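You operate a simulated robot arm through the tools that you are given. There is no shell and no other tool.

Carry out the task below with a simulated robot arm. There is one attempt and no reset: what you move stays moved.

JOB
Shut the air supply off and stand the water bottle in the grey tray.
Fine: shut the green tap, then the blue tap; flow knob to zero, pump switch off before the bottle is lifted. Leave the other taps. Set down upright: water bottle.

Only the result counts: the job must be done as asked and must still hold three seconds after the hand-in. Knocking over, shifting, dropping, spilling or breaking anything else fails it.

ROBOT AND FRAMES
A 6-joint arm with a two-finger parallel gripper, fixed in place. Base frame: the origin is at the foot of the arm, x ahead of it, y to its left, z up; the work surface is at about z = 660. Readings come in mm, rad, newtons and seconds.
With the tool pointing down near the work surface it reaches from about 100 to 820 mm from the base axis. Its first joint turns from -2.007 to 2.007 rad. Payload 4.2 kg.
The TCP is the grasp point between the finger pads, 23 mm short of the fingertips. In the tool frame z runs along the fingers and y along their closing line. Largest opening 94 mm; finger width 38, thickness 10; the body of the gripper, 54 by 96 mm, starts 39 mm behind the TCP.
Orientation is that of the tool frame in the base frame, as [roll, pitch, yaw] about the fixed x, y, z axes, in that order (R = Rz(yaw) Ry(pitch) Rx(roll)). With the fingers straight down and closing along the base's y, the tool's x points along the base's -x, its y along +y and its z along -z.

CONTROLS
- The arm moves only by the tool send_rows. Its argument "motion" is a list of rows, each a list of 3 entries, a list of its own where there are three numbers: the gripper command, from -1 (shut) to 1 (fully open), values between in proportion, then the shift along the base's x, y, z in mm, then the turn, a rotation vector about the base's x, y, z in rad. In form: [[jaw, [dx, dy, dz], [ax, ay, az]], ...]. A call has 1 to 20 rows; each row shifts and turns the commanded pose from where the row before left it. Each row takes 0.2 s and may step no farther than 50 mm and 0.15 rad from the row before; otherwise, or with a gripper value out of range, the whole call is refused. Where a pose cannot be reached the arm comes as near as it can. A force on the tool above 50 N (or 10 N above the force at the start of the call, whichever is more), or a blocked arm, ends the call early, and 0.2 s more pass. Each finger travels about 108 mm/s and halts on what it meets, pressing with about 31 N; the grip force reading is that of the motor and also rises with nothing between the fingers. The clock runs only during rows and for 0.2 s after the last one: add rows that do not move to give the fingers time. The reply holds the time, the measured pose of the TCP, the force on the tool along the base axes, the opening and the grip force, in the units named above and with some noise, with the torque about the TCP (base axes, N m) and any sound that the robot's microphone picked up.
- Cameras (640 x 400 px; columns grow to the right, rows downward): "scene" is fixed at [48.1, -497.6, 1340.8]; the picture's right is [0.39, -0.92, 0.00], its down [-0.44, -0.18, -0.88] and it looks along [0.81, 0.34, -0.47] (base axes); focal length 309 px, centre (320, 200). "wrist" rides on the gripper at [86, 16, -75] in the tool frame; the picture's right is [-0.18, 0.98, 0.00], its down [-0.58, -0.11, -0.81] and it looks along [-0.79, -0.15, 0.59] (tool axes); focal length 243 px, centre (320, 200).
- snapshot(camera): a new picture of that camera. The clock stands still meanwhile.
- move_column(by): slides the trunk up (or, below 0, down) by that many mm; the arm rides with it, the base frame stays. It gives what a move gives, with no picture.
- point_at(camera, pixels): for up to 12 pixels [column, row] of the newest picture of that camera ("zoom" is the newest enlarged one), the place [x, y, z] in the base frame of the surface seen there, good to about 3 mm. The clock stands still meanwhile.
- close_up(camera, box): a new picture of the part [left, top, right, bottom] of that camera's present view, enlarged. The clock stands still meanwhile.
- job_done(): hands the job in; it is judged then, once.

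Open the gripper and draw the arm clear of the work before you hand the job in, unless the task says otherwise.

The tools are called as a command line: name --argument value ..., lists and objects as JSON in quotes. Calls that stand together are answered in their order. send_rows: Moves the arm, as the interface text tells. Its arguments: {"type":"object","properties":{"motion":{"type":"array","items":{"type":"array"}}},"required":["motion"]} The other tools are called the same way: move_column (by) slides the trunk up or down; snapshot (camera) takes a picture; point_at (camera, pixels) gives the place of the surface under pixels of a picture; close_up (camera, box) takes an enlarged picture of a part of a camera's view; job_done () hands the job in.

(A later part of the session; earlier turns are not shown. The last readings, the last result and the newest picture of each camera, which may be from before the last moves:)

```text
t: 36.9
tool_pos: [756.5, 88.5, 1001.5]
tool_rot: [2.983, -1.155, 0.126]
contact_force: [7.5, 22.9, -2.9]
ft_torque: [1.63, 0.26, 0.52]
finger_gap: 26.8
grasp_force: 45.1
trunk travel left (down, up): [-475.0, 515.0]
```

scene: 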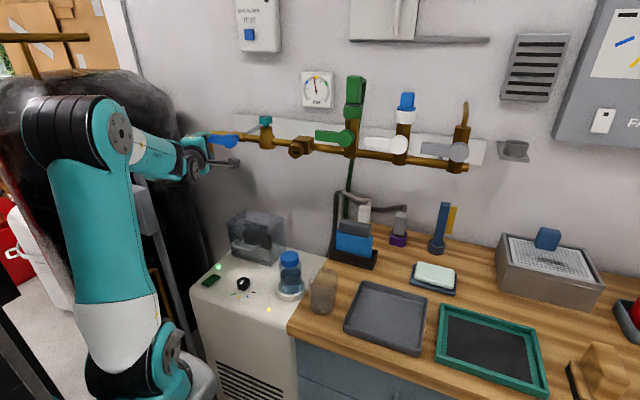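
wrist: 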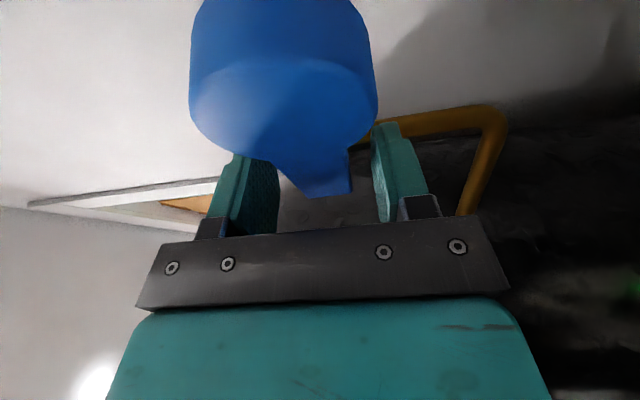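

The stop is felt (23 N, gap opening to 26.8). I ease off, open the jaw and check.

send_rows --motion '[[-1, [0, 1.8, 0], [0.03, 0, 0]], [-1, [0, 1, 0], [0.03, 0, 0]], [0.1, [0, 0, 0], [0, 0, 0]], [0.1, [0, 0, 0], [0, 0, 0]], [0.1, [0, 0, 0], [0, 0, 0]]]'

close_up --camera "scene" --box '[150, 90, 270, 200]'

snapshot --camera "wrist"

```text
t: 38.1
tool_pos: [756.7, 89.1, 1000.8]
tool_rot: [3.128, -1.157, -0.013]
contact_force: [0.4, 0.1, -0.5]
ft_torque: [0.03, -0.02, -0.01]
finger_gap: 51.7
grasp_force: 0.1
trunk travel left (down, up): [-475.0, 515.0]
```

```text
3.64 times, centred on (210, 145) of scene
```

zoom: 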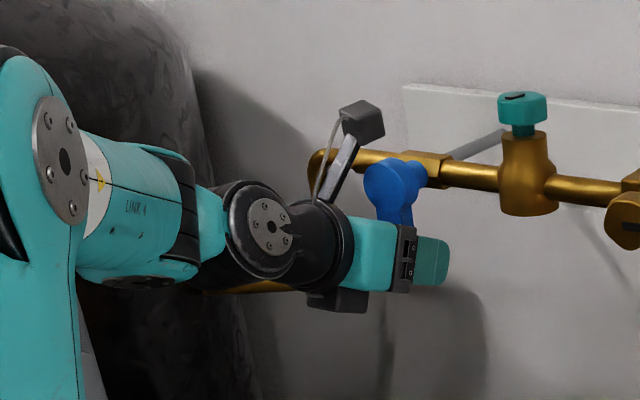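

```text
taken
```

wrist: 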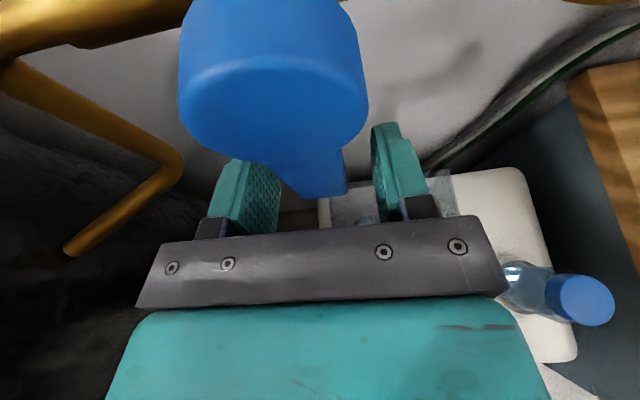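

Both taps are shut against their stops; the fingers are clear of the blue lever. I withdraw in -x.

send_rows --motion '[[0.1, [-10, 0, 0], [0, 0, 0]], [0.1, [-25, 0, 0], [0, 0, 0]], [0.1, [-25, 0, 0], [0, 0, 0]], [0.1, [-25, -5, 0], [0, 0, 0]], [0.1, [-25, -10, 0], [0, 0, 0]], [0.1, [0, -10, 0], [0, 0, 0]], [0.1, [0, 0, 0], [0, 0, 0]]]'

snapshot --camera "scene"

```text
t: 39.7
tool_pos: [645.8, 63.5, 1001.6]
tool_rot: [3.128, -1.16, -0.016]
contact_force: [0.0, -0.6, -0.3]
ft_torque: [0.02, -0.02, -0.01]
finger_gap: 51.8
grasp_force: 0.1
trunk travel left (down, up): [-475.0, 515.0]
```

```text
taken
```

scene: 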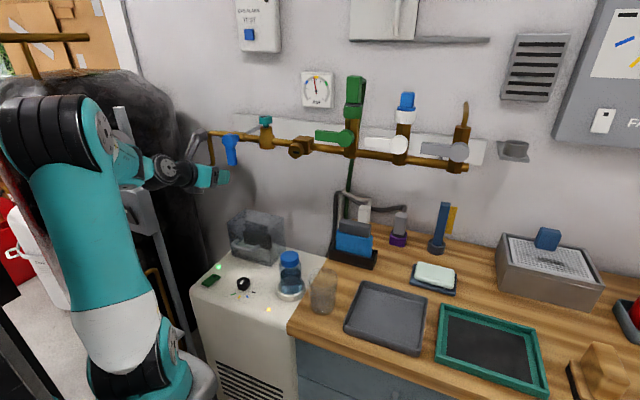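

Both levers stand across their pipes (blue now at (231,150) vertical). Next I point the tool down, moving to about (600,0,950) above the white unit.

send_rows --motion '[[0.1, [-5.1, -7, -5.7], [0, 0.1286, 0]], [0.1, [-5.1, -7, -5.7], [0, 0.1286, 0]], [0.1, [-5.1, -7, -5.7], [0, 0.1286, 0]], [0.1, [-5.1, -7, -5.7], [0, 0.1286, 0]], [0.1, [-5.1, -7, -5.7], [0, 0.1286, 0]], [0.1, [-5.1, -7, -5.7], [0, 0.1286, 0]], [0.1, [-5.1, -7, -5.7], [0, 0.1286, 0]], [0.1, [-5.1, -7, -5.7], [0, 0.1286, 0]], [0.1, [-5.1, -7, -5.7], [0, 0.1286, 0]], [0.1, [0, 0, 0], [0, 0, 0]]]'

snapshot --camera "wrist"

close_up --camera "scene" --box '[195, 60, 355, 180]'

```text
t: 41.9
tool_pos: [602.6, 1.2, 950.4]
tool_rot: [3.113, -0.001, -0.004]
contact_force: [-0.8, -0.3, -0.2]
ft_torque: [0.02, 0.0, 0.0]
finger_gap: 51.5
grasp_force: 0.0
trunk travel left (down, up): [-475.0, 515.0]
```

```text
taken
```

wrist: 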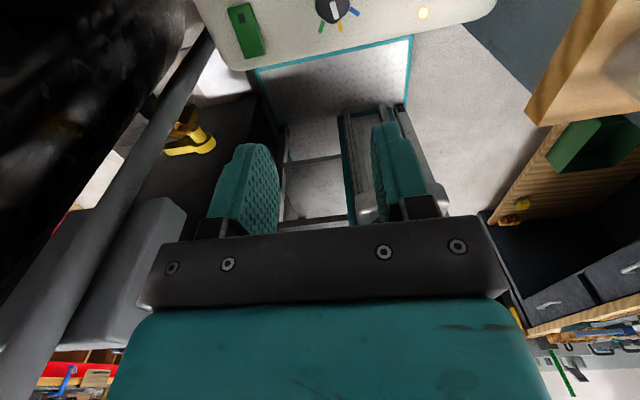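

```text
3.33 times, centred on (275, 120) of scene
```

zoom: 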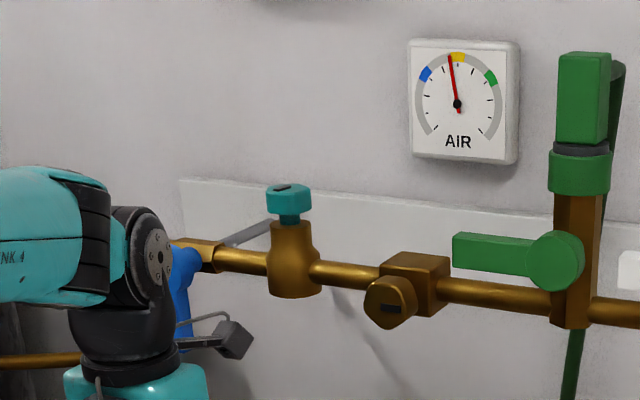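

The wrist view shows the green switch (247,30) and knob (332,10). I take a maximal scene close-up of the switch and knob to understand them.

close_up --camera "scene" --box '[195, 258, 235, 294]'

close_up --camera "wrist" --box '[200, 0, 360, 80]'

```text
11.11 times, centred on (215, 276) of scene
```

zoom: 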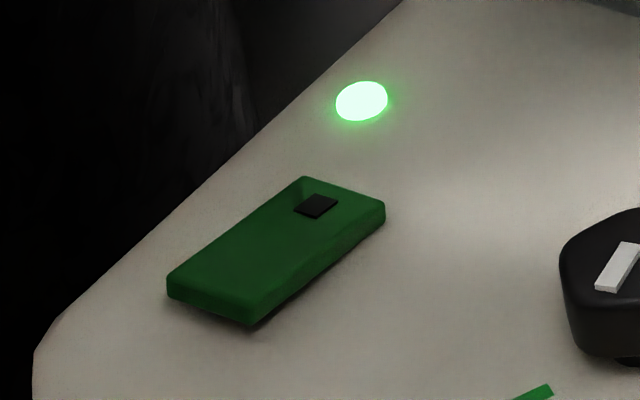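

```text
4.00 times, centred on (280, 40) of wrist
```

zoom: 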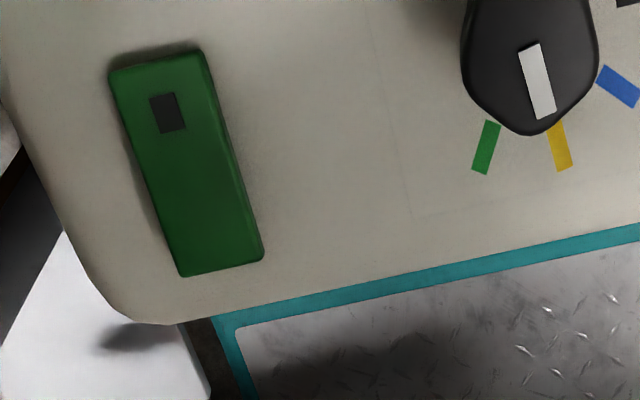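

The switch is a rocker: far end with the black mark is down, the near end (robot side) is raised. I measure switch and knob outlines with both cameras.

point_at --camera "zoom" --pixels '[[140, 75], [195, 60], [190, 270], [255, 255], [168, 112], [185, 170], [220, 250], [535, 45], [545, 110], [530, 128], [470, 30], [590, 60]]'

point_at --camera "scene" --pixels '[[205, 283], [210, 280], [215, 276], [218, 274], [212, 285], [246, 281], [244, 284]]'

```text
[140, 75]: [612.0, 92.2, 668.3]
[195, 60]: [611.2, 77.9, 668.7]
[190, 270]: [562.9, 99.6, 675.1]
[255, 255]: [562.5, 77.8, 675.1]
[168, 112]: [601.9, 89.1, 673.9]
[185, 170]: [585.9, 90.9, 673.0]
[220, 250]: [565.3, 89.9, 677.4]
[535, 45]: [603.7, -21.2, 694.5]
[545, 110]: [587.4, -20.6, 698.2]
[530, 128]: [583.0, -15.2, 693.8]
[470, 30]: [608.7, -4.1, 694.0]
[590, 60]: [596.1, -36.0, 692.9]
```

```text
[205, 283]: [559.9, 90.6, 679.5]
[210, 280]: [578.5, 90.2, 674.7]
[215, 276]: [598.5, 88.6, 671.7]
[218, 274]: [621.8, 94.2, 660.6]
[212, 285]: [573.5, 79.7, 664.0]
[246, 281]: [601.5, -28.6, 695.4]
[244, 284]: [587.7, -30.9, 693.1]
```

Knob centre is about (597,-19), top z≈696, pointer now at the yellow mark, black zero mark about 85° counter-clockwise from above. I roll the tool by -π about z so the camera is on the robot side again, and move to a viewing spot over the unit's front.

send_rows --motion '[[0.1, [-5.8, -0.5, -4.8], [0, 0, -0.1496]], [0.1, [-5.8, -0.5, -4.8], [0, 0, -0.1496]], [0.1, [-5.8, -0.5, -4.8], [0, 0, -0.1496]], [0.1, [-5.8, -0.5, -4.8], [0, 0, -0.1496]], [0.1, [-5.8, -0.5, -4.8], [0, 0, -0.1496]], [0.1, [-5.8, -0.5, -4.8], [0, 0, -0.1496]], [0.1, [-5.8, -0.5, -4.8], [0, 0, -0.1496]], [0.1, [-5.8, -0.5, -4.8], [0, 0, -0.1496]], [0.1, [-5.8, -0.5, -4.8], [0, 0, -0.1496]], [0.1, [-5.8, -0.5, -4.8], [0, 0, -0.1496]], [0.1, [0, 0, 0], [0, 0, 0]]]'

```text
t: 44.3
tool_pos: [543.0, -4.4, 901.2]
tool_rot: [3.114, -0.001, -1.503]
contact_force: [-0.1, 0.1, 0.3]
ft_torque: [-0.01, -0.01, 0.0]
finger_gap: 51.8
grasp_force: 0.1
trunk travel left (down, up): [-475.0, 515.0]
```

The roll is half done and on track. I continue with the second half.

send_rows --motion '[[0.1, [-5.8, -0.5, -4.8], [0, 0, -0.149]], [0.1, [-5.8, -0.5, -4.8], [0, 0, -0.149]], [0.1, [-5.8, -0.5, -4.8], [0, 0, -0.149]], [0.1, [-5.8, -0.5, -4.8], [0, 0, -0.149]], [0.1, [-5.8, -0.5, -4.8], [0, 0, -0.149]], [0.1, [-5.8, -0.5, -4.8], [0, 0, -0.149]], [0.1, [-5.8, -0.5, -4.8], [0, 0, -0.149]], [0.1, [-5.8, -0.5, -4.8], [0, 0, -0.149]], [0.1, [-5.8, -0.5, -4.8], [0, 0, -0.149]], [0.1, [-5.8, -0.5, -4.8], [0, 0, -0.149]], [0.1, [-5.8, -0.5, -4.8], [0, 0, -0.149]], [0.1, [0, 0, 0], [0, 0, 0]]]'

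snapshot --camera "wrist"

snapshot --camera "scene"

```text
t: 46.9
tool_pos: [480.0, -10.0, 850.0]
tool_rot: [3.114, -0.002, 3.14]
contact_force: [-0.4, 0.6, -0.7]
ft_torque: [0.0, -0.01, -0.01]
finger_gap: 51.9
grasp_force: 0.1
trunk travel left (down, up): [-475.0, 515.0]
```

```text
taken
```

wrist: 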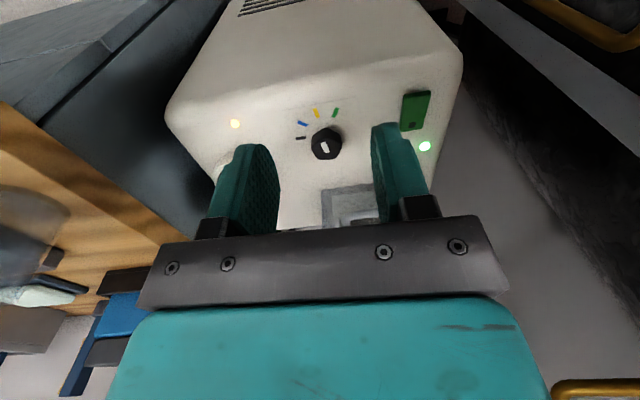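

```text
taken
```

scene: 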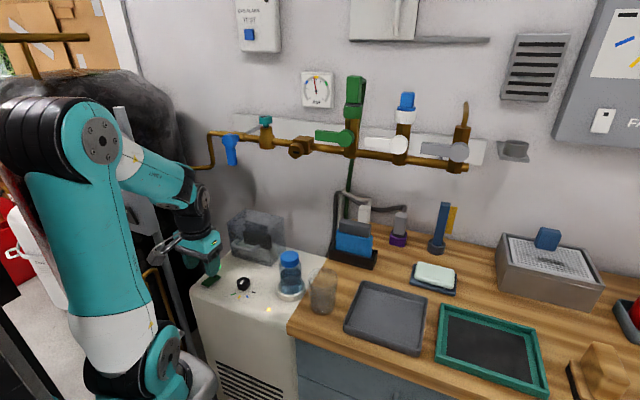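

Now the knob and marks are seen well in the wrist view around (325,140). I enlarge it to read the pointer direction and mark positions.

close_up --camera "wrist" --box '[270, 90, 370, 180]'

```text
4.44 times, centred on (320, 135) of wrist
```

zoom: 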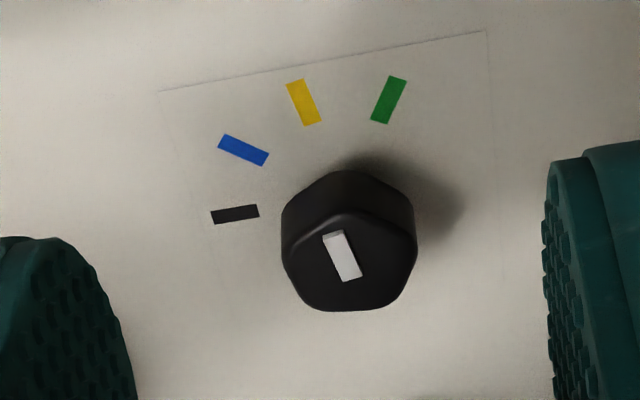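

The pointer clearly shows yellow and the knob is a rounded polygon. I measure mark ends and pointer ends here.

point_at --camera "zoom" --pixels '[[212, 217], [258, 211], [221, 140], [266, 159], [293, 82], [314, 123], [398, 78], [380, 122], [333, 234], [350, 279], [351, 172], [349, 225]]'

point_at --camera "zoom" --pixels '[[286, 240], [412, 250], [315, 303], [385, 303], [350, 218], [300, 225], [400, 228], [293, 285], [405, 285], [350, 305], [342, 257], [350, 190]]'

```text
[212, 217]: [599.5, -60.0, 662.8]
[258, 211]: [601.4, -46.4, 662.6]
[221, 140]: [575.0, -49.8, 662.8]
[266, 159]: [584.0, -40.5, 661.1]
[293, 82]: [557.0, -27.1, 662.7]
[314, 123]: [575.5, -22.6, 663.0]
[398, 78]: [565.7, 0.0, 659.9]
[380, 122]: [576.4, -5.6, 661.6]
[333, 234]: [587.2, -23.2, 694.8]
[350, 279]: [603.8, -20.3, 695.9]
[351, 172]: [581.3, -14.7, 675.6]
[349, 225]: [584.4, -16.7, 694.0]
```

```text
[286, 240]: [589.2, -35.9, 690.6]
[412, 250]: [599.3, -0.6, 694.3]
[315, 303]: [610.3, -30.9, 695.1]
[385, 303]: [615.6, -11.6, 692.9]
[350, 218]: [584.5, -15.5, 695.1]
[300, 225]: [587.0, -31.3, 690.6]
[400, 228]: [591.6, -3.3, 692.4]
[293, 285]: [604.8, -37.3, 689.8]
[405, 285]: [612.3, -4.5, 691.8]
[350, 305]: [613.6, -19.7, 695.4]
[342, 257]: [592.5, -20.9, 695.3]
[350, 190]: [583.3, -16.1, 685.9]
```

Marks sit about 40° apart around (600,-18): black near -90°, blue -128°, yellow -168°; the pointer is at about -170°, and the pentagon knob has a flat facing -y. I move above the knob, straighten the small tilt and turn 0.14 rad so the jaws meet flat and corner.

send_rows --motion '[[0.3, [30, -2, -12], [-0.014, 0, 0.07]], [0.3, [30, -2, -12], [-0.014, 0, 0.07]], [0.3, [30, -3, -12], [0, 0, 0]], [0.3, [29.5, -2, -12], [0, 0, 0]], [0.3, [0, 0, -20], [0, 0, 0]], [0.3, [0, 0, -20], [0, 0, 0]], [0.3, [0, 0, 0], [0, 0, 0]]]'

snapshot --camera "wrist"

close_up --camera "scene" --box '[185, 220, 325, 310]'

```text
t: 48.5
tool_pos: [598.1, -15.1, 762.6]
tool_rot: [-3.141, -0.003, -2.999]
contact_force: [-0.1, 0.0, -0.3]
ft_torque: [-0.01, -0.02, 0.03]
finger_gap: 61.4
grasp_force: 0.1
trunk travel left (down, up): [-475.0, 515.0]
```

```text
taken
```

wrist: 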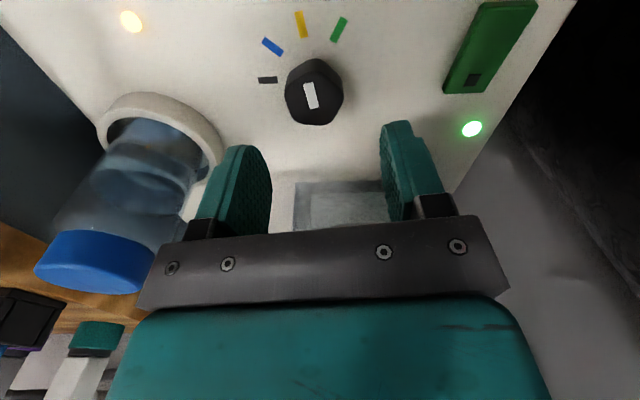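

```text
4.44 times, centred on (255, 265) of scene
```

zoom: 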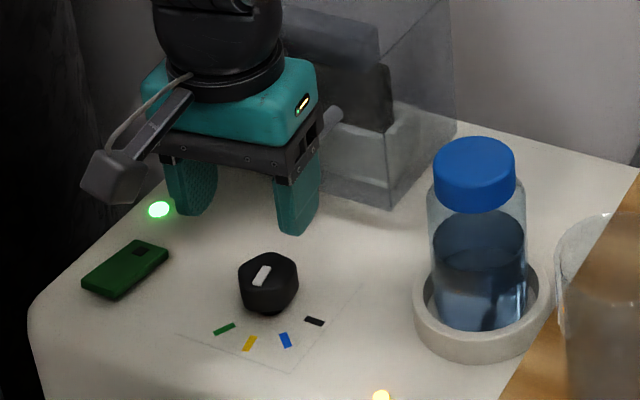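

The tool is above the knob, measured (598.1,-15.1). I re-measure the knob top from this nearer view and take another reading with the jaw still.

send_rows --motion '[[0.3, [0, 0, 0], [0, 0, 0]]]'

close_up --camera "wrist" --box '[250, 5, 380, 135]'

```text
t: 48.9
tool_pos: [597.1, -15.9, 764.0]
tool_rot: [3.141, -0.004, -3.0]
contact_force: [0.1, -0.9, -0.6]
ft_torque: [-0.02, -0.01, -0.03]
finger_gap: 61.1
grasp_force: 0.0
trunk travel left (down, up): [-475.0, 515.0]
```

```text
3.08 times, centred on (315, 70) of wrist
```

zoom: 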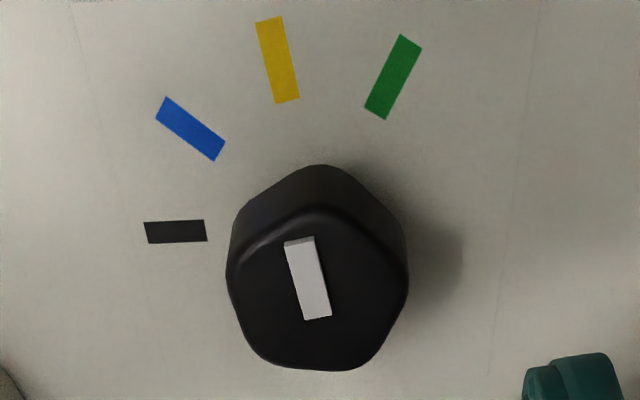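

point_at --camera "zoom" --pixels '[[232, 270], [404, 275], [262, 360], [360, 365], [318, 213], [290, 242], [325, 318], [320, 370], [175, 232], [190, 129], [277, 60], [393, 77]]'

```text
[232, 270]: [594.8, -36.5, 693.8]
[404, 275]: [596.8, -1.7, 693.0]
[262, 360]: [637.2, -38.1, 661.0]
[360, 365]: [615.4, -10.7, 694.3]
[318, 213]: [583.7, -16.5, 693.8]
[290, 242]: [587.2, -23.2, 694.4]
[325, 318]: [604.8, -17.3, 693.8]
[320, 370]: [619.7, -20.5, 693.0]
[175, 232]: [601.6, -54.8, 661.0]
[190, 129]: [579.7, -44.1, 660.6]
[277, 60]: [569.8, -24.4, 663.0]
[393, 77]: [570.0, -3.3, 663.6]
```

Knob centre from this view is (600.5,-19). I shift by (+3,-3.5), descend to z≈692 and then close softly onto it.

send_rows --motion '[[0.3, [3, -3.5, 0], [0, 0, 0]], [0.3, [0, 0, -25], [0, 0, 0]], [0.3, [0, 0, -25], [0, 0, 0]], [0.3, [0, 0, -12], [0, 0, 0]], [0.3, [0, 0, -9], [0, 0, 0]], [0.3, [0, 0, 0], [0, 0, 0]]]'

snapshot --camera "wrist"

close_up --camera "scene" --box '[185, 220, 325, 310]'

```text
t: 50.3
tool_pos: [601.3, -21.8, 690.4]
tool_rot: [-3.142, -0.003, -3.002]
contact_force: [0.3, 0.7, 0.3]
ft_torque: [0.03, 0.02, -0.01]
finger_gap: 60.9
grasp_force: 0.0
trunk travel left (down, up): [-475.0, 515.0]
```

```text
taken
```

wrist: 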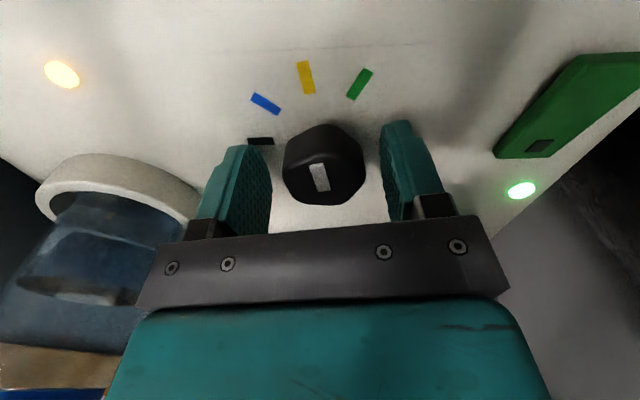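

```text
4.44 times, centred on (255, 265) of scene
```

zoom: 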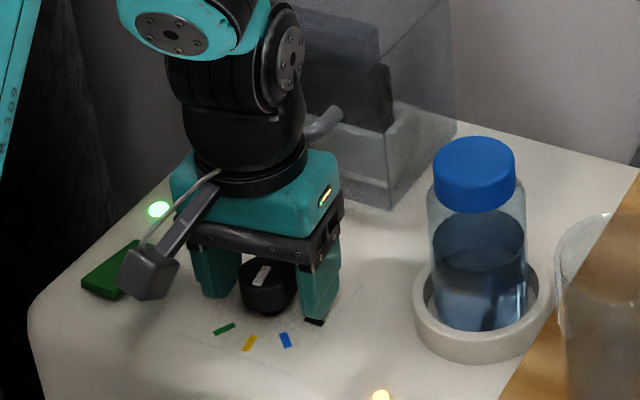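

The knob is centred between the fingers. I close the jaw on it and read the gap.

send_rows --motion '[[-0.1, [0, 0, 0], [0, 0, 0]], [-0.3, [0, 0, 0], [0, 0, 0]], [-0.6, [0, 0, 0], [0, 0, 0]], [-1, [0, 0, 0], [0, 0, 0]], [-1, [0, 0, 0], [0, 0, 0]]]'

```text
t: 51.5
tool_pos: [601.8, -18.7, 691.8]
tool_rot: [3.141, -0.003, -2.999]
contact_force: [-3.4, 27.6, -7.1]
ft_torque: [-0.76, -0.47, -0.02]
finger_gap: 40.1
grasp_force: 44.9
trunk travel left (down, up): [-475.0, 515.0]
```

The knob pushes the tool +y with 28 N, so I yield 2.5 mm that way and then turn counter-clockwise by three small steps.

send_rows --motion '[[-1, [0, 1.5, 0], [0, 0, 0]], [-1, [0, 1, 0], [0, 0, 0]], [-1, [0, 0, 0], [0, 0, 0.1]], [-1, [0, 0, 0], [0, 0, 0.1]], [-1, [0, 0, 0], [0, 0, 0.1]], [-1, [0, 0, 0], [0, 0, 0]]]'

snapshot --camera "wrist"

```text
t: 52.9
tool_pos: [600.6, -19.8, 691.2]
tool_rot: [3.141, -0.006, -2.7]
contact_force: [-28.4, 10.1, 5.8]
ft_torque: [-0.39, 0.62, -0.01]
finger_gap: 39.7
grasp_force: 45.6
trunk travel left (down, up): [-475.0, 515.0]
```

```text
taken
```

wrist: 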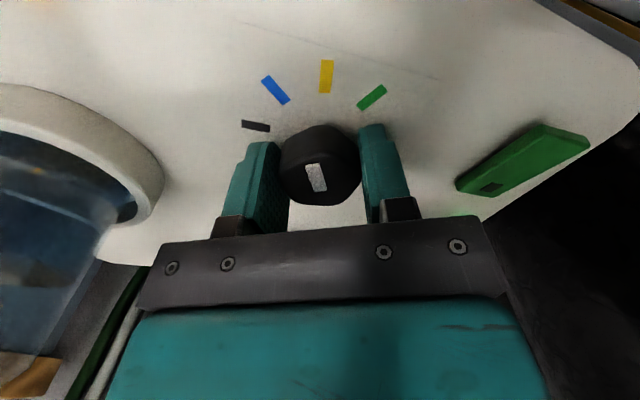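

The knob turns with the jaw (pointer now between yellow and blue). I yield about 1.5 mm in -x against the 28 N side load and continue.

send_rows --motion '[[-1, [-1.5, 0.7, 0], [0, 0, 0]], [-1, [0, 0, 0], [0, 0, 0.1]], [-1, [0, 0, 0], [0, 0, 0.1]], [-1, [0, 0, 0], [0, 0, 0.1]], [-1, [0, 0, 0], [0, 0, 0]]]'

```text
t: 54.1
tool_pos: [601.2, -19.5, 690.9]
tool_rot: [-3.14, -0.003, -2.401]
contact_force: [-23.2, 6.3, 25.6]
ft_torque: [-0.11, 1.2, -0.04]
finger_gap: 39.8
grasp_force: 44.9
trunk travel left (down, up): [-475.0, 515.0]
```

Angle is 0.6 rad so far. Side load -23 N in x and +26 N in z: I yield slightly in both and turn on.

send_rows --motion '[[-1, [-1.2, 0.3, 0.8], [0, 0, 0]], [-1, [0, 0, 0], [0, 0, 0.1]], [-1, [0, 0, 0], [0, 0, 0.1]], [-1, [0, 0, 0], [0, 0, 0.1]], [-1, [0, 0, 0], [0, 0, 0]]]'

snapshot --camera "wrist"

close_up --camera "scene" --box '[185, 220, 325, 310]'

```text
t: 55.3
tool_pos: [601.6, -19.2, 690.4]
tool_rot: [-3.137, -0.003, -2.101]
contact_force: [-1.0, -2.6, 9.4]
ft_torque: [-0.18, 0.24, 0.02]
finger_gap: 40.0
grasp_force: 45.1
trunk travel left (down, up): [-475.0, 515.0]
```

```text
taken
```

wrist: 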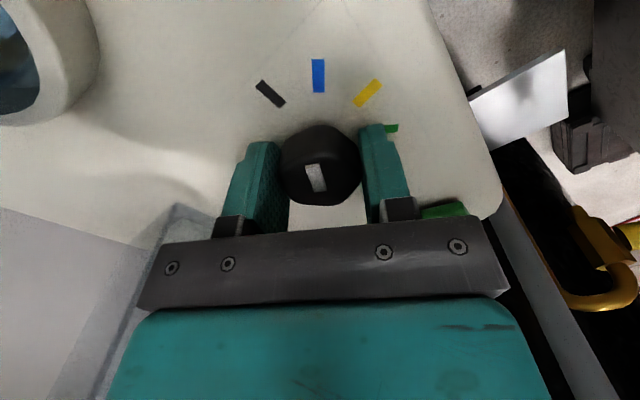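

```text
4.44 times, centred on (255, 265) of scene
```

zoom: 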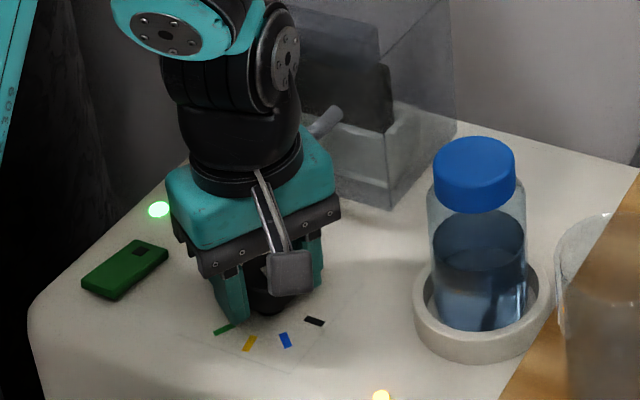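

0.9 rad turned; pointer is just past blue. I go another 0.3 rad towards black; the camera stays well clear of the bottle.

send_rows --motion '[[-1, [0, 0, 0.4], [0, 0, 0.1]], [-1, [0, 0, 0], [0, 0, 0.1]], [-1, [0, 0, 0], [0, 0, 0.1]], [-1, [0, 0, 0], [0, 0, 0]]]'

snapshot --camera "wrist"

close_up --camera "wrist" --box '[230, 50, 390, 210]'

```text
t: 56.3
tool_pos: [601.2, -18.2, 690.8]
tool_rot: [-3.141, -0.005, -1.803]
contact_force: [9.3, -4.4, -15.9]
ft_torque: [0.94, -0.28, 0.01]
finger_gap: 39.7
grasp_force: 45.2
trunk travel left (down, up): [-475.0, 515.0]
```

```text
taken
```

wrist: 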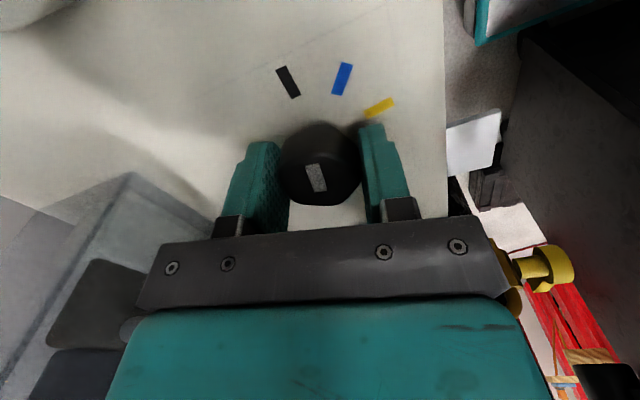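

```text
2.50 times, centred on (310, 130) of wrist
```

zoom: 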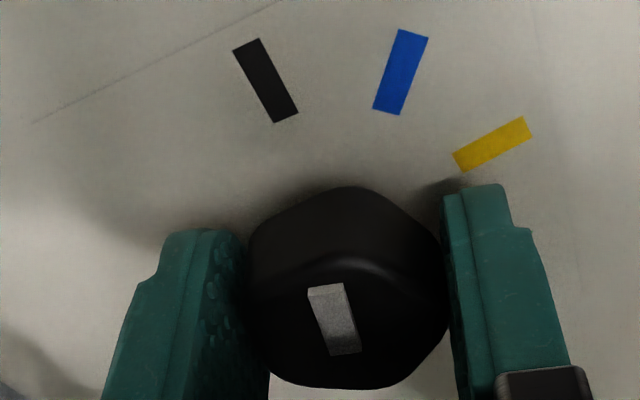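

I measure pointer ends (326,288)/(344,352) and black mark ends (247,45)/(285,117) to find the remaining angle.

point_at --camera "zoom" --pixels '[[326, 290], [344, 350], [247, 45], [285, 117], [266, 82], [400, 70], [260, 260], [440, 260], [345, 260], [335, 385]]'

```text
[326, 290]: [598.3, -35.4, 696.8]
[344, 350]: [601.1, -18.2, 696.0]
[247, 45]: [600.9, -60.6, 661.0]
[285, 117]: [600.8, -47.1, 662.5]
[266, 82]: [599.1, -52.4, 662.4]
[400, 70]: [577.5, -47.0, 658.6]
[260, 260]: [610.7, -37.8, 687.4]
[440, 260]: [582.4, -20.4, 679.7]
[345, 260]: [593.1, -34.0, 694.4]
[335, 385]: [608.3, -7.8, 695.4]
```

Pointer is at about -99°, the black mark at -90°: about 0.16 rad remains. I turn that and watch for a stop.

send_rows --motion '[[-1, [0.5, 0, -0.4], [0, 0, 0.08]], [-1, [0, 0, 0], [0, 0, 0.08]], [-1, [0, 0, 0], [0, 0, 0]]]'

snapshot --camera "wrist"

close_up --camera "wrist" --box '[230, 50, 390, 210]'

```text
t: 57.1
tool_pos: [599.6, -18.9, 690.5]
tool_rot: [3.139, -0.003, -1.64]
contact_force: [0.3, -3.8, -10.4]
ft_torque: [-0.14, -0.33, 0.03]
finger_gap: 39.8
grasp_force: 44.8
trunk travel left (down, up): [-475.0, 515.0]
```

```text
taken
```

wrist: 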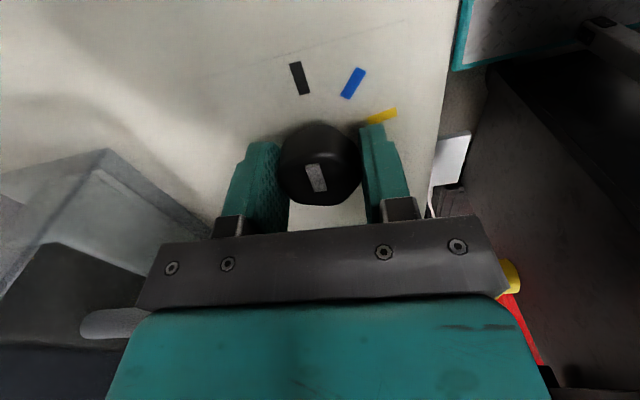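

```text
2.50 times, centred on (310, 130) of wrist
```

zoom: 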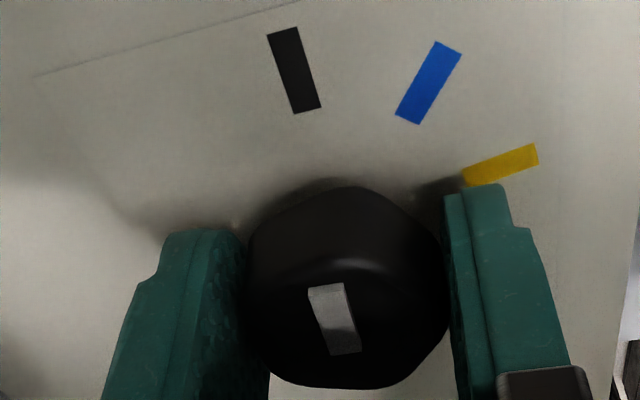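

The pointer seems aligned with black; I measure the angle again.

point_at --camera "zoom" --pixels '[[326, 290], [344, 350], [283, 32], [307, 108], [295, 70], [428, 82], [330, 320], [335, 318]]'

```text
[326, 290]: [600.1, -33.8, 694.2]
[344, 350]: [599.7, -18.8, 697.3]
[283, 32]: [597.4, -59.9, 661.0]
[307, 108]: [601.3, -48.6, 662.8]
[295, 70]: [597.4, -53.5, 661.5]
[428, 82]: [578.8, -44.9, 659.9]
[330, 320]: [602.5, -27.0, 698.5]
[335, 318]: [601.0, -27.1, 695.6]
```

Pointer reads about -88.5°, on the black mark. I test gently 0.05 rad further for an end stop.

send_rows --motion '[[-1, [0, 0, 0], [0, 0, 0.05]], [-1, [0, 0, 0], [0, 0, 0]]]'

```text
t: 57.7
tool_pos: [600.5, -19.2, 690.5]
tool_rot: [3.141, -0.004, -1.592]
contact_force: [-6.2, -6.5, -11.9]
ft_torque: [-0.02, -0.45, -0.64]
finger_gap: 39.8
grasp_force: 45.2
trunk travel left (down, up): [-475.0, 515.0]
```

A torque of -0.64 N m appears: the end stop at zero is reached. I open the jaw and lift off.

send_rows --motion '[[0.3, [0, 0, 0], [0, 0, 0]], [0.3, [0, 0, 0], [0, 0, 0]], [0.3, [0, 0, 0], [0, 0, 0]], [0.3, [0, 0, 20], [0, 0, 0]], [0.3, [0, 0, 25], [0, 0, 0]], [0.3, [0, 0, 25], [0, 0, 0]], [0.3, [0, 0, 0], [0, 0, 0]]]'

snapshot --camera "wrist"

close_up --camera "scene" --box '[185, 220, 325, 310]'

```text
t: 59.3
tool_pos: [598.9, -22.1, 764.5]
tool_rot: [-3.14, -0.003, -1.592]
contact_force: [0.1, 0.4, -0.2]
ft_torque: [0.01, -0.02, 0.03]
finger_gap: 61.0
grasp_force: 0.1
trunk travel left (down, up): [-475.0, 515.0]
```

```text
taken
```

wrist: 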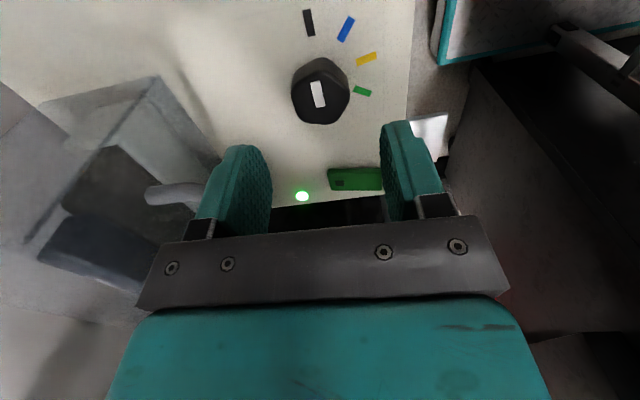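

```text
4.44 times, centred on (255, 265) of scene
```

zoom: 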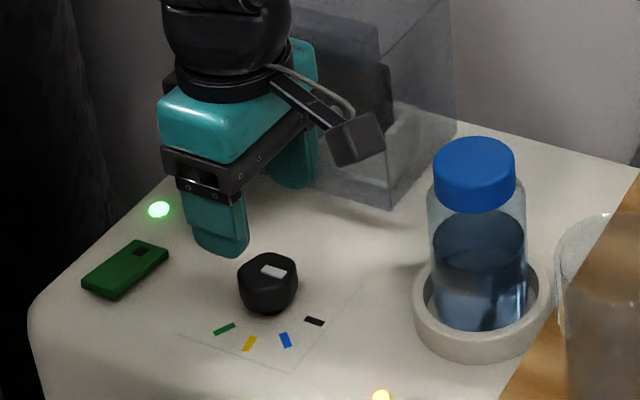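

The pointer now lies toward the black mark and the green lamp is still on. Next the pump switch: with the jaw shut, I move over its raised near end (562,90).

send_rows --motion '[[-1, [-7, 22, 5], [0, 0, 0]], [-1, [-10, 30, 0], [0, 0, 0]], [-1, [-10, 30, 0], [0, 0, 0]], [-1, [-10, 30, 0], [0, 0, 0]], [-1, [0, 0, 0], [0, 0, 0]], [-1, [0, 0, 0], [0, 0, 0]]]'

snapshot --camera "scene"

snapshot --camera "wrist"

```text
t: 60.7
tool_pos: [563.4, 90.9, 764.5]
tool_rot: [-3.141, -0.003, -1.592]
contact_force: [-0.6, 0.1, 1.0]
ft_torque: [-0.01, 0.02, 0.0]
finger_gap: 0.0
grasp_force: 30.9
trunk travel left (down, up): [-475.0, 515.0]
```

```text
taken
```

scene: 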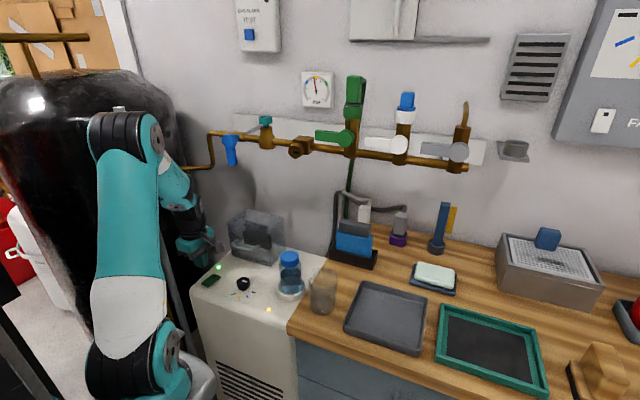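

```text
taken
```

wrist: 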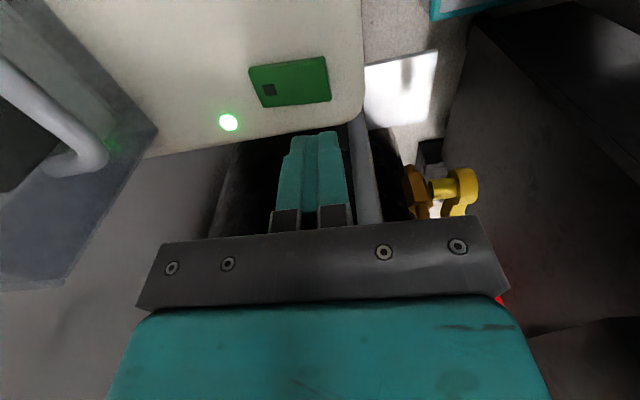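

The closed fingers are over (563,91), tips about 63 mm above the rocker. I descend to just above it and then press in small steps.

send_rows --motion '[[-1, [0, 0, -25], [0, 0, 0]], [-1, [0, 0, -20], [0, 0, 0]], [-1, [0, 0, -12], [0, 0, 0]], [-1, [0, 0, 0], [0, 0, 0]]]'

close_up --camera "scene" --box '[175, 240, 265, 300]'

```text
t: 61.7
tool_pos: [563.1, 93.9, 709.0]
tool_rot: [-3.14, -0.003, -1.592]
contact_force: [-0.7, 0.4, -0.7]
ft_torque: [-0.04, -0.01, -0.02]
finger_gap: 0.0
grasp_force: 31.2
trunk travel left (down, up): [-475.0, 515.0]
```

```text
6.67 times, centred on (220, 270) of scene
```

zoom: 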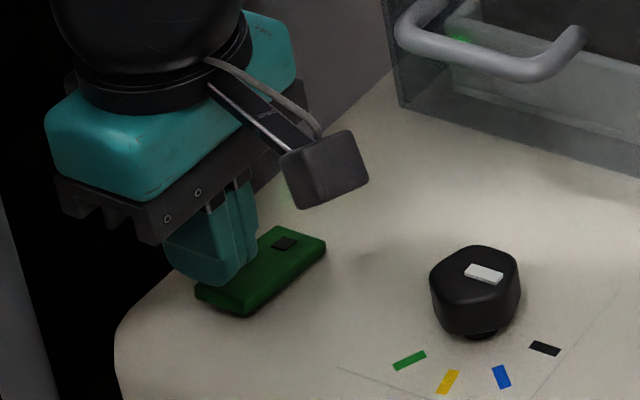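

The fingertips hover just over the rocker's near end. I press down in 3 mm steps.

send_rows --motion '[[-1, [0, 0, -4], [0, 0, 0]], [-1, [0, 0, -3], [0, 0, 0]], [-1, [0, 0, -3], [0, 0, 0]], [-1, [0, 0, -2], [0, 0, 0]], [-1, [0, 0, -2], [0, 0, 0]], [-1, [0, 0, 0], [0, 0, 0]]]'

close_up --camera "scene" --box '[175, 240, 265, 300]'

```text
t: 63.1
tool_pos: [563.3, 92.0, 695.5]
tool_rot: [3.141, -0.003, -1.591]
contact_force: [0.0, 0.7, 0.2]
ft_torque: [0.06, 0.0, -0.01]
finger_gap: 0.0
grasp_force: 31.1
trunk travel left (down, up): [-475.0, 515.0]
```

```text
6.67 times, centred on (220, 270) of scene
```

zoom: 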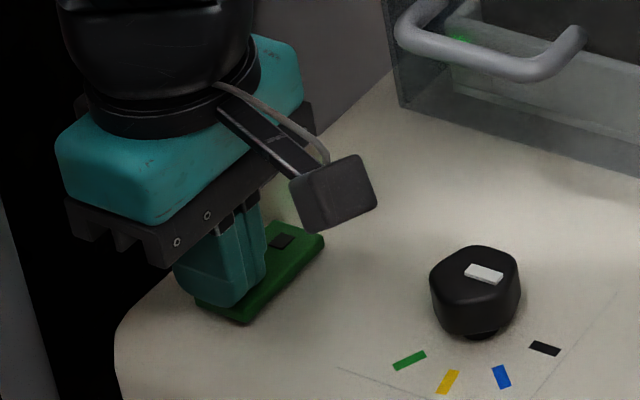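

No force yet at tip z≈672; I press a few mm more.

send_rows --motion '[[-1, [0, 0, -1.5], [0, 0, 0]], [-1, [0, 0, -1.5], [0, 0, 0]], [-1, [0, 0, 0], [0, 0, 0]]]'

snapshot --camera "wrist"

```text
t: 63.9
tool_pos: [564.2, 91.8, 692.4]
tool_rot: [-3.14, -0.002, -1.591]
contact_force: [-4.5, -2.7, 18.9]
ft_torque: [0.16, -0.08, -0.01]
finger_gap: 0.2
grasp_force: 30.7
trunk travel left (down, up): [-475.0, 515.0]
```

```text
taken
```

wrist: 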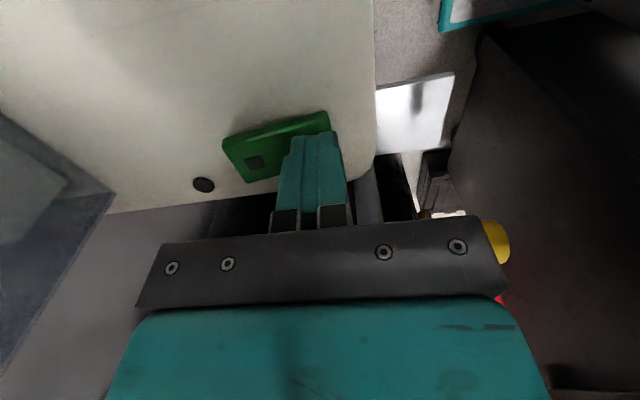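

The green lamp at (203,184) is now dark and the rocker has tipped: the pump is off. I lift off and look at the whole scene.

send_rows --motion '[[-1, [0, 0, 5], [0, 0, 0]], [-1, [0, 0, 15], [0, 0, 0]], [-1, [0, 0, 30], [0, 0, 0]], [-1, [0, -10, 45], [0, 0, 0]], [-1, [0, -10, 45], [0, 0, 0]], [-1, [0, 0, 0], [0, 0, 0]]]'

snapshot --camera "scene"

close_up --camera "scene" --box '[185, 220, 345, 330]'

close_up --camera "scene" --box '[200, 60, 370, 180]'

```text
t: 65.3
tool_pos: [562.2, 71.0, 832.6]
tool_rot: [3.141, -0.004, -1.592]
contact_force: [0.2, 0.0, 0.4]
ft_torque: [-0.02, -0.02, -0.04]
finger_gap: 0.0
grasp_force: 30.8
trunk travel left (down, up): [-475.0, 515.0]
```

```text
taken
```

scene: 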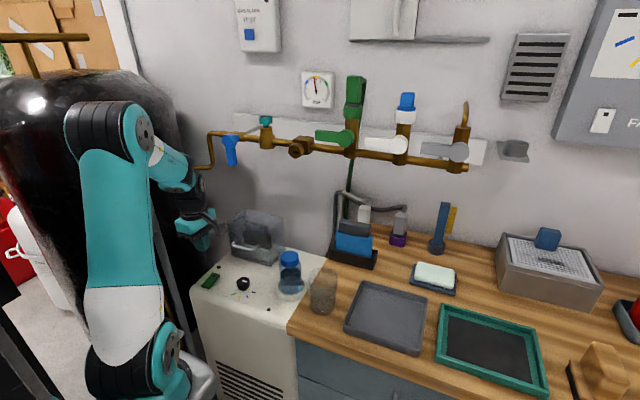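

```text
3.64 times, centred on (265, 275) of scene
```

zoom: 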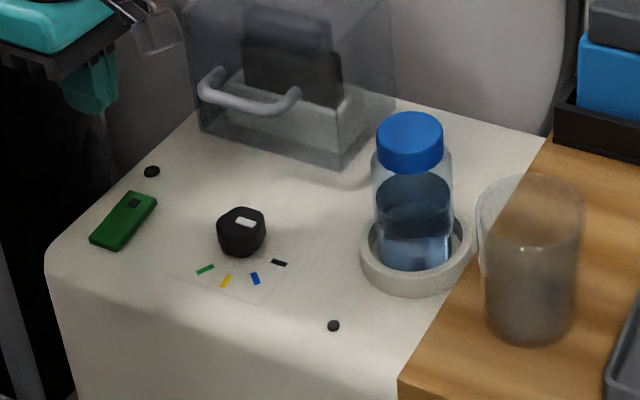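

```text
3.33 times, centred on (285, 120) of scene
```

zoom: 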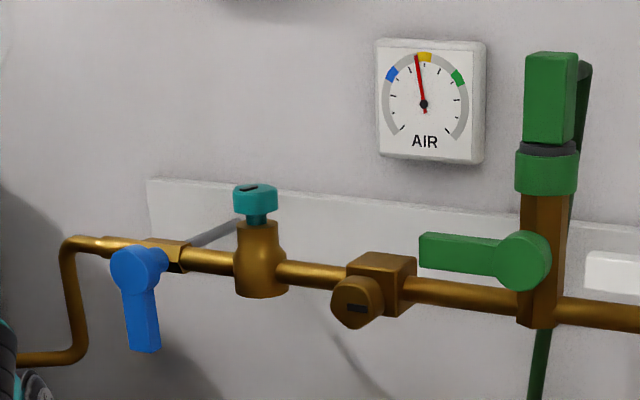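

Pump lamps are both dark, knob at black, both taps across. Now the bottle: I measure cap, ring, glass(es) and the grey tray at (385,315).

point_at --camera "scene" --pixels '[[385, 318], [365, 285], [428, 298], [350, 325], [420, 352], [322, 270], [323, 300], [310, 335], [440, 300], [360, 310], [400, 300], [385, 340]]'

close_up --camera "scene" --box '[260, 235, 360, 325]'

```text
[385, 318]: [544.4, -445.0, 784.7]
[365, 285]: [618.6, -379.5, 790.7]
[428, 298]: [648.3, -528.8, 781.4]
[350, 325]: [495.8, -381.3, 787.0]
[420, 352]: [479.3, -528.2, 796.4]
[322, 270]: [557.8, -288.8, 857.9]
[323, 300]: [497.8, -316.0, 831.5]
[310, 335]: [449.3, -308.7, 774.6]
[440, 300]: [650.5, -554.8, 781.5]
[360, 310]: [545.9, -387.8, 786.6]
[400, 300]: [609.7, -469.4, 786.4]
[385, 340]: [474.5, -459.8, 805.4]
```

```text
4.44 times, centred on (310, 280) of scene
```

zoom: 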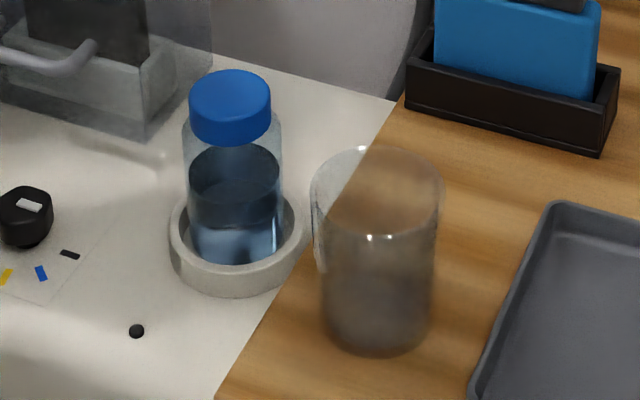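

The wooden counter is higher (z≈780, left edge y≈-245) and a glass stands on it around (527,-303) up to z≈870. I measure the bottle cap, body, ring and glass in this zoom.

point_at --camera "zoom" --pixels '[[230, 90], [196, 92], [266, 95], [230, 73], [232, 112], [232, 140], [210, 220], [265, 220], [235, 255], [180, 225], [300, 225], [240, 280]]'

point_at --camera "zoom" --pixels '[[377, 215], [330, 200], [425, 200], [377, 340], [377, 155], [420, 100], [590, 150], [440, 50], [590, 60], [560, 205], [500, 330], [600, 300]]'

```text
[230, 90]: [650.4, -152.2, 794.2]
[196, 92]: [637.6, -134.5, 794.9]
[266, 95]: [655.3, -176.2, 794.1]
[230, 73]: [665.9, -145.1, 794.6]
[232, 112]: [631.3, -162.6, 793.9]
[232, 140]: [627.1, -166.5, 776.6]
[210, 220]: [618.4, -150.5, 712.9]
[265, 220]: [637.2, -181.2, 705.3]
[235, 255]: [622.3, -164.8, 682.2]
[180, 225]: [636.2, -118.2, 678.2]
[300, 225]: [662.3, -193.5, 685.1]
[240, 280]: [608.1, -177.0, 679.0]
```

```text
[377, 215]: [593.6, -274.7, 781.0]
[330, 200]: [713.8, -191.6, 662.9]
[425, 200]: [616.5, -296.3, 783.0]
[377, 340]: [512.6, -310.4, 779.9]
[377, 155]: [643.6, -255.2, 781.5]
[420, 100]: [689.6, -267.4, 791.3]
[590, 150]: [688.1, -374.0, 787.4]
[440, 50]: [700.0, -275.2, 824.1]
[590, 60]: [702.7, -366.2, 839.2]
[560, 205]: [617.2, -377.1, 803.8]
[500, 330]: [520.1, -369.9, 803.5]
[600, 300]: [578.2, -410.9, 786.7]
```

Cap centre is about (648,-154.5), top z≈794.5, body radius ≈30. I raise the trunk 150 mm so the arm can later lift the bottle high enough over the 780 mm counter.

move_column --by 150

send_rows --motion '[[1, [10, -25, -10], [0, 0, 0]], [1, [10, -25, -10], [0, 0, 0]], [1, [10, -25, -10], [0, 0, 0]], [1, [10, -25, -10], [0, 0, 0]], [1, [10, -25, -10], [0, 0, 0]], [1, [10, -25, -10], [0, 0, 0]], [1, [10, -25, -10], [0, 0, 0]], [1, [8, -25, -10], [0, 0, 0]], [1, [8, -25, 0], [0, 0, 0]], [1, [0, 0, 0], [0, 0, 0]]]'

snapshot --camera "scene"

snapshot --camera "wrist"

```text
t: 67.0
tool_pos: [563.1, 70.4, 980.4]
tool_rot: [-3.141, -0.003, -1.591]
contact_force: [0.0, -0.8, 0.4]
ft_torque: [-0.01, 0.02, -0.01]
finger_gap: 0.3
grasp_force: 31.2
trunk travel left (down, up): [-625.0, 365.0]
```

```text
t: 69.2
tool_pos: [647.1, -154.4, 901.2]
tool_rot: [3.14, -0.003, -1.591]
contact_force: [-0.2, -0.5, -0.5]
ft_torque: [0.0, -0.02, -0.01]
finger_gap: 94.1
grasp_force: 0.2
trunk travel left (down, up): [-625.0, 365.0]
```

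```text
taken
```

scene: 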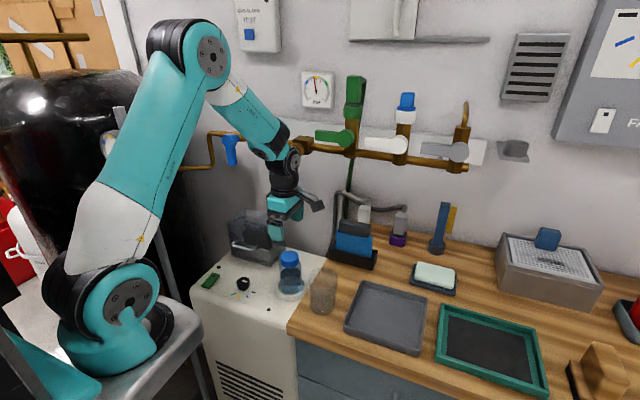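

```text
taken
```

wrist: 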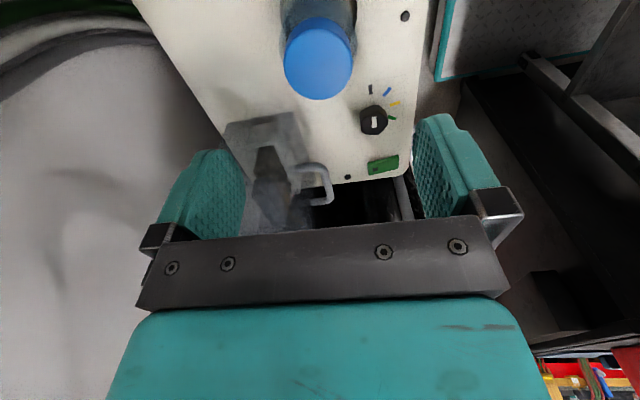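

The tool is over the bottle, jaw open along x. I verify the cap centre from the wrist view: cap around (318,65).

point_at --camera "wrist" --pixels '[[290, 65], [346, 65], [318, 35], [318, 95], [318, 65], [300, 45], [338, 85]]'

close_up --camera "scene" --box '[250, 170, 340, 310]'

```text
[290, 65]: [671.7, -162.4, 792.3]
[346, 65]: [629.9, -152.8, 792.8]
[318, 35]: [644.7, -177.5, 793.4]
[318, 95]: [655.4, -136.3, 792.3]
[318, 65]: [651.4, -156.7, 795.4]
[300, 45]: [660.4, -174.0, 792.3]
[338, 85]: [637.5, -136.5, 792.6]
```

```text
2.86 times, centred on (295, 240) of scene
```

zoom: 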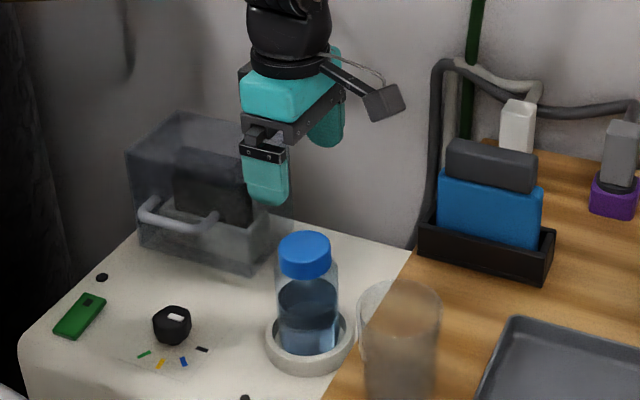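

Cap centre averages (649.5,-156). I shift slightly and descend towards z≈760, the last part slowly.

send_rows --motion '[[1, [2.4, -1.6, -20], [0, 0, 0]], [1, [0, 0, -35], [0, 0, 0]], [1, [0, 0, -35], [0, 0, 0]], [1, [0, 0, -25], [0, 0, 0]], [1, [0, 0, -12], [0, 0, 0]], [1, [0, 0, 0], [0, 0, 0]]]'

close_up --camera "scene" --box '[250, 200, 340, 310]'

snapshot --camera "wrist"

```text
t: 70.7
tool_pos: [650.0, -156.2, 773.9]
tool_rot: [3.141, -0.004, -1.593]
contact_force: [0.4, -0.5, -0.7]
ft_torque: [-0.01, 0.01, -0.02]
finger_gap: 93.9
grasp_force: 0.0
trunk travel left (down, up): [-625.0, 365.0]
```

```text
3.64 times, centred on (295, 255) of scene
```

zoom: 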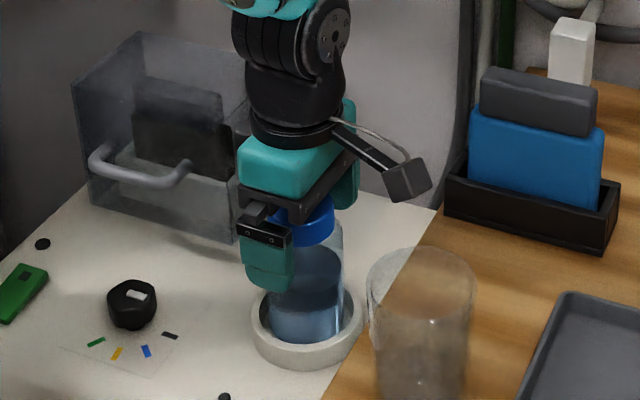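

```text
taken
```

wrist: 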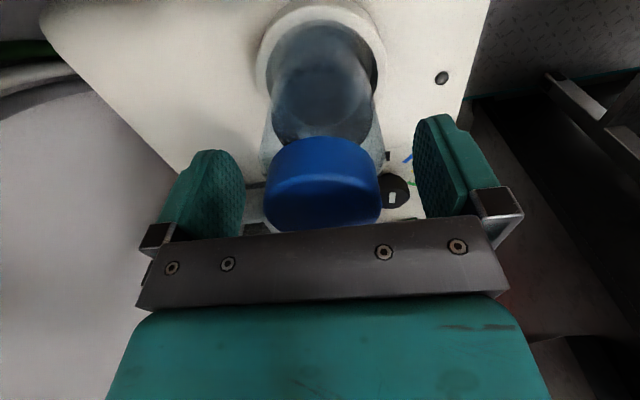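

The cap is centred between the fingers. I go down another 12 mm and close on the upper body.

send_rows --motion '[[1, [0, 0, -6], [0, 0, 0]], [1, [0, 0, -6], [0, 0, 0]], [0.6, [0, 0, 0], [0, 0, 0]], [0.4, [0, 0, 0], [0, 0, 0]], [0.3, [0, 0, 0], [0, 0, 0]], [0.3, [0, 0, 0], [0, 0, 0]]]'

```text
t: 72.0
tool_pos: [651.7, -156.2, 762.0]
tool_rot: [-3.141, -0.004, -1.592]
contact_force: [0.2, -0.7, 0.1]
ft_torque: [-0.01, -0.01, 0.01]
finger_gap: 62.9
grasp_force: 31.0
trunk travel left (down, up): [-625.0, 365.0]
```

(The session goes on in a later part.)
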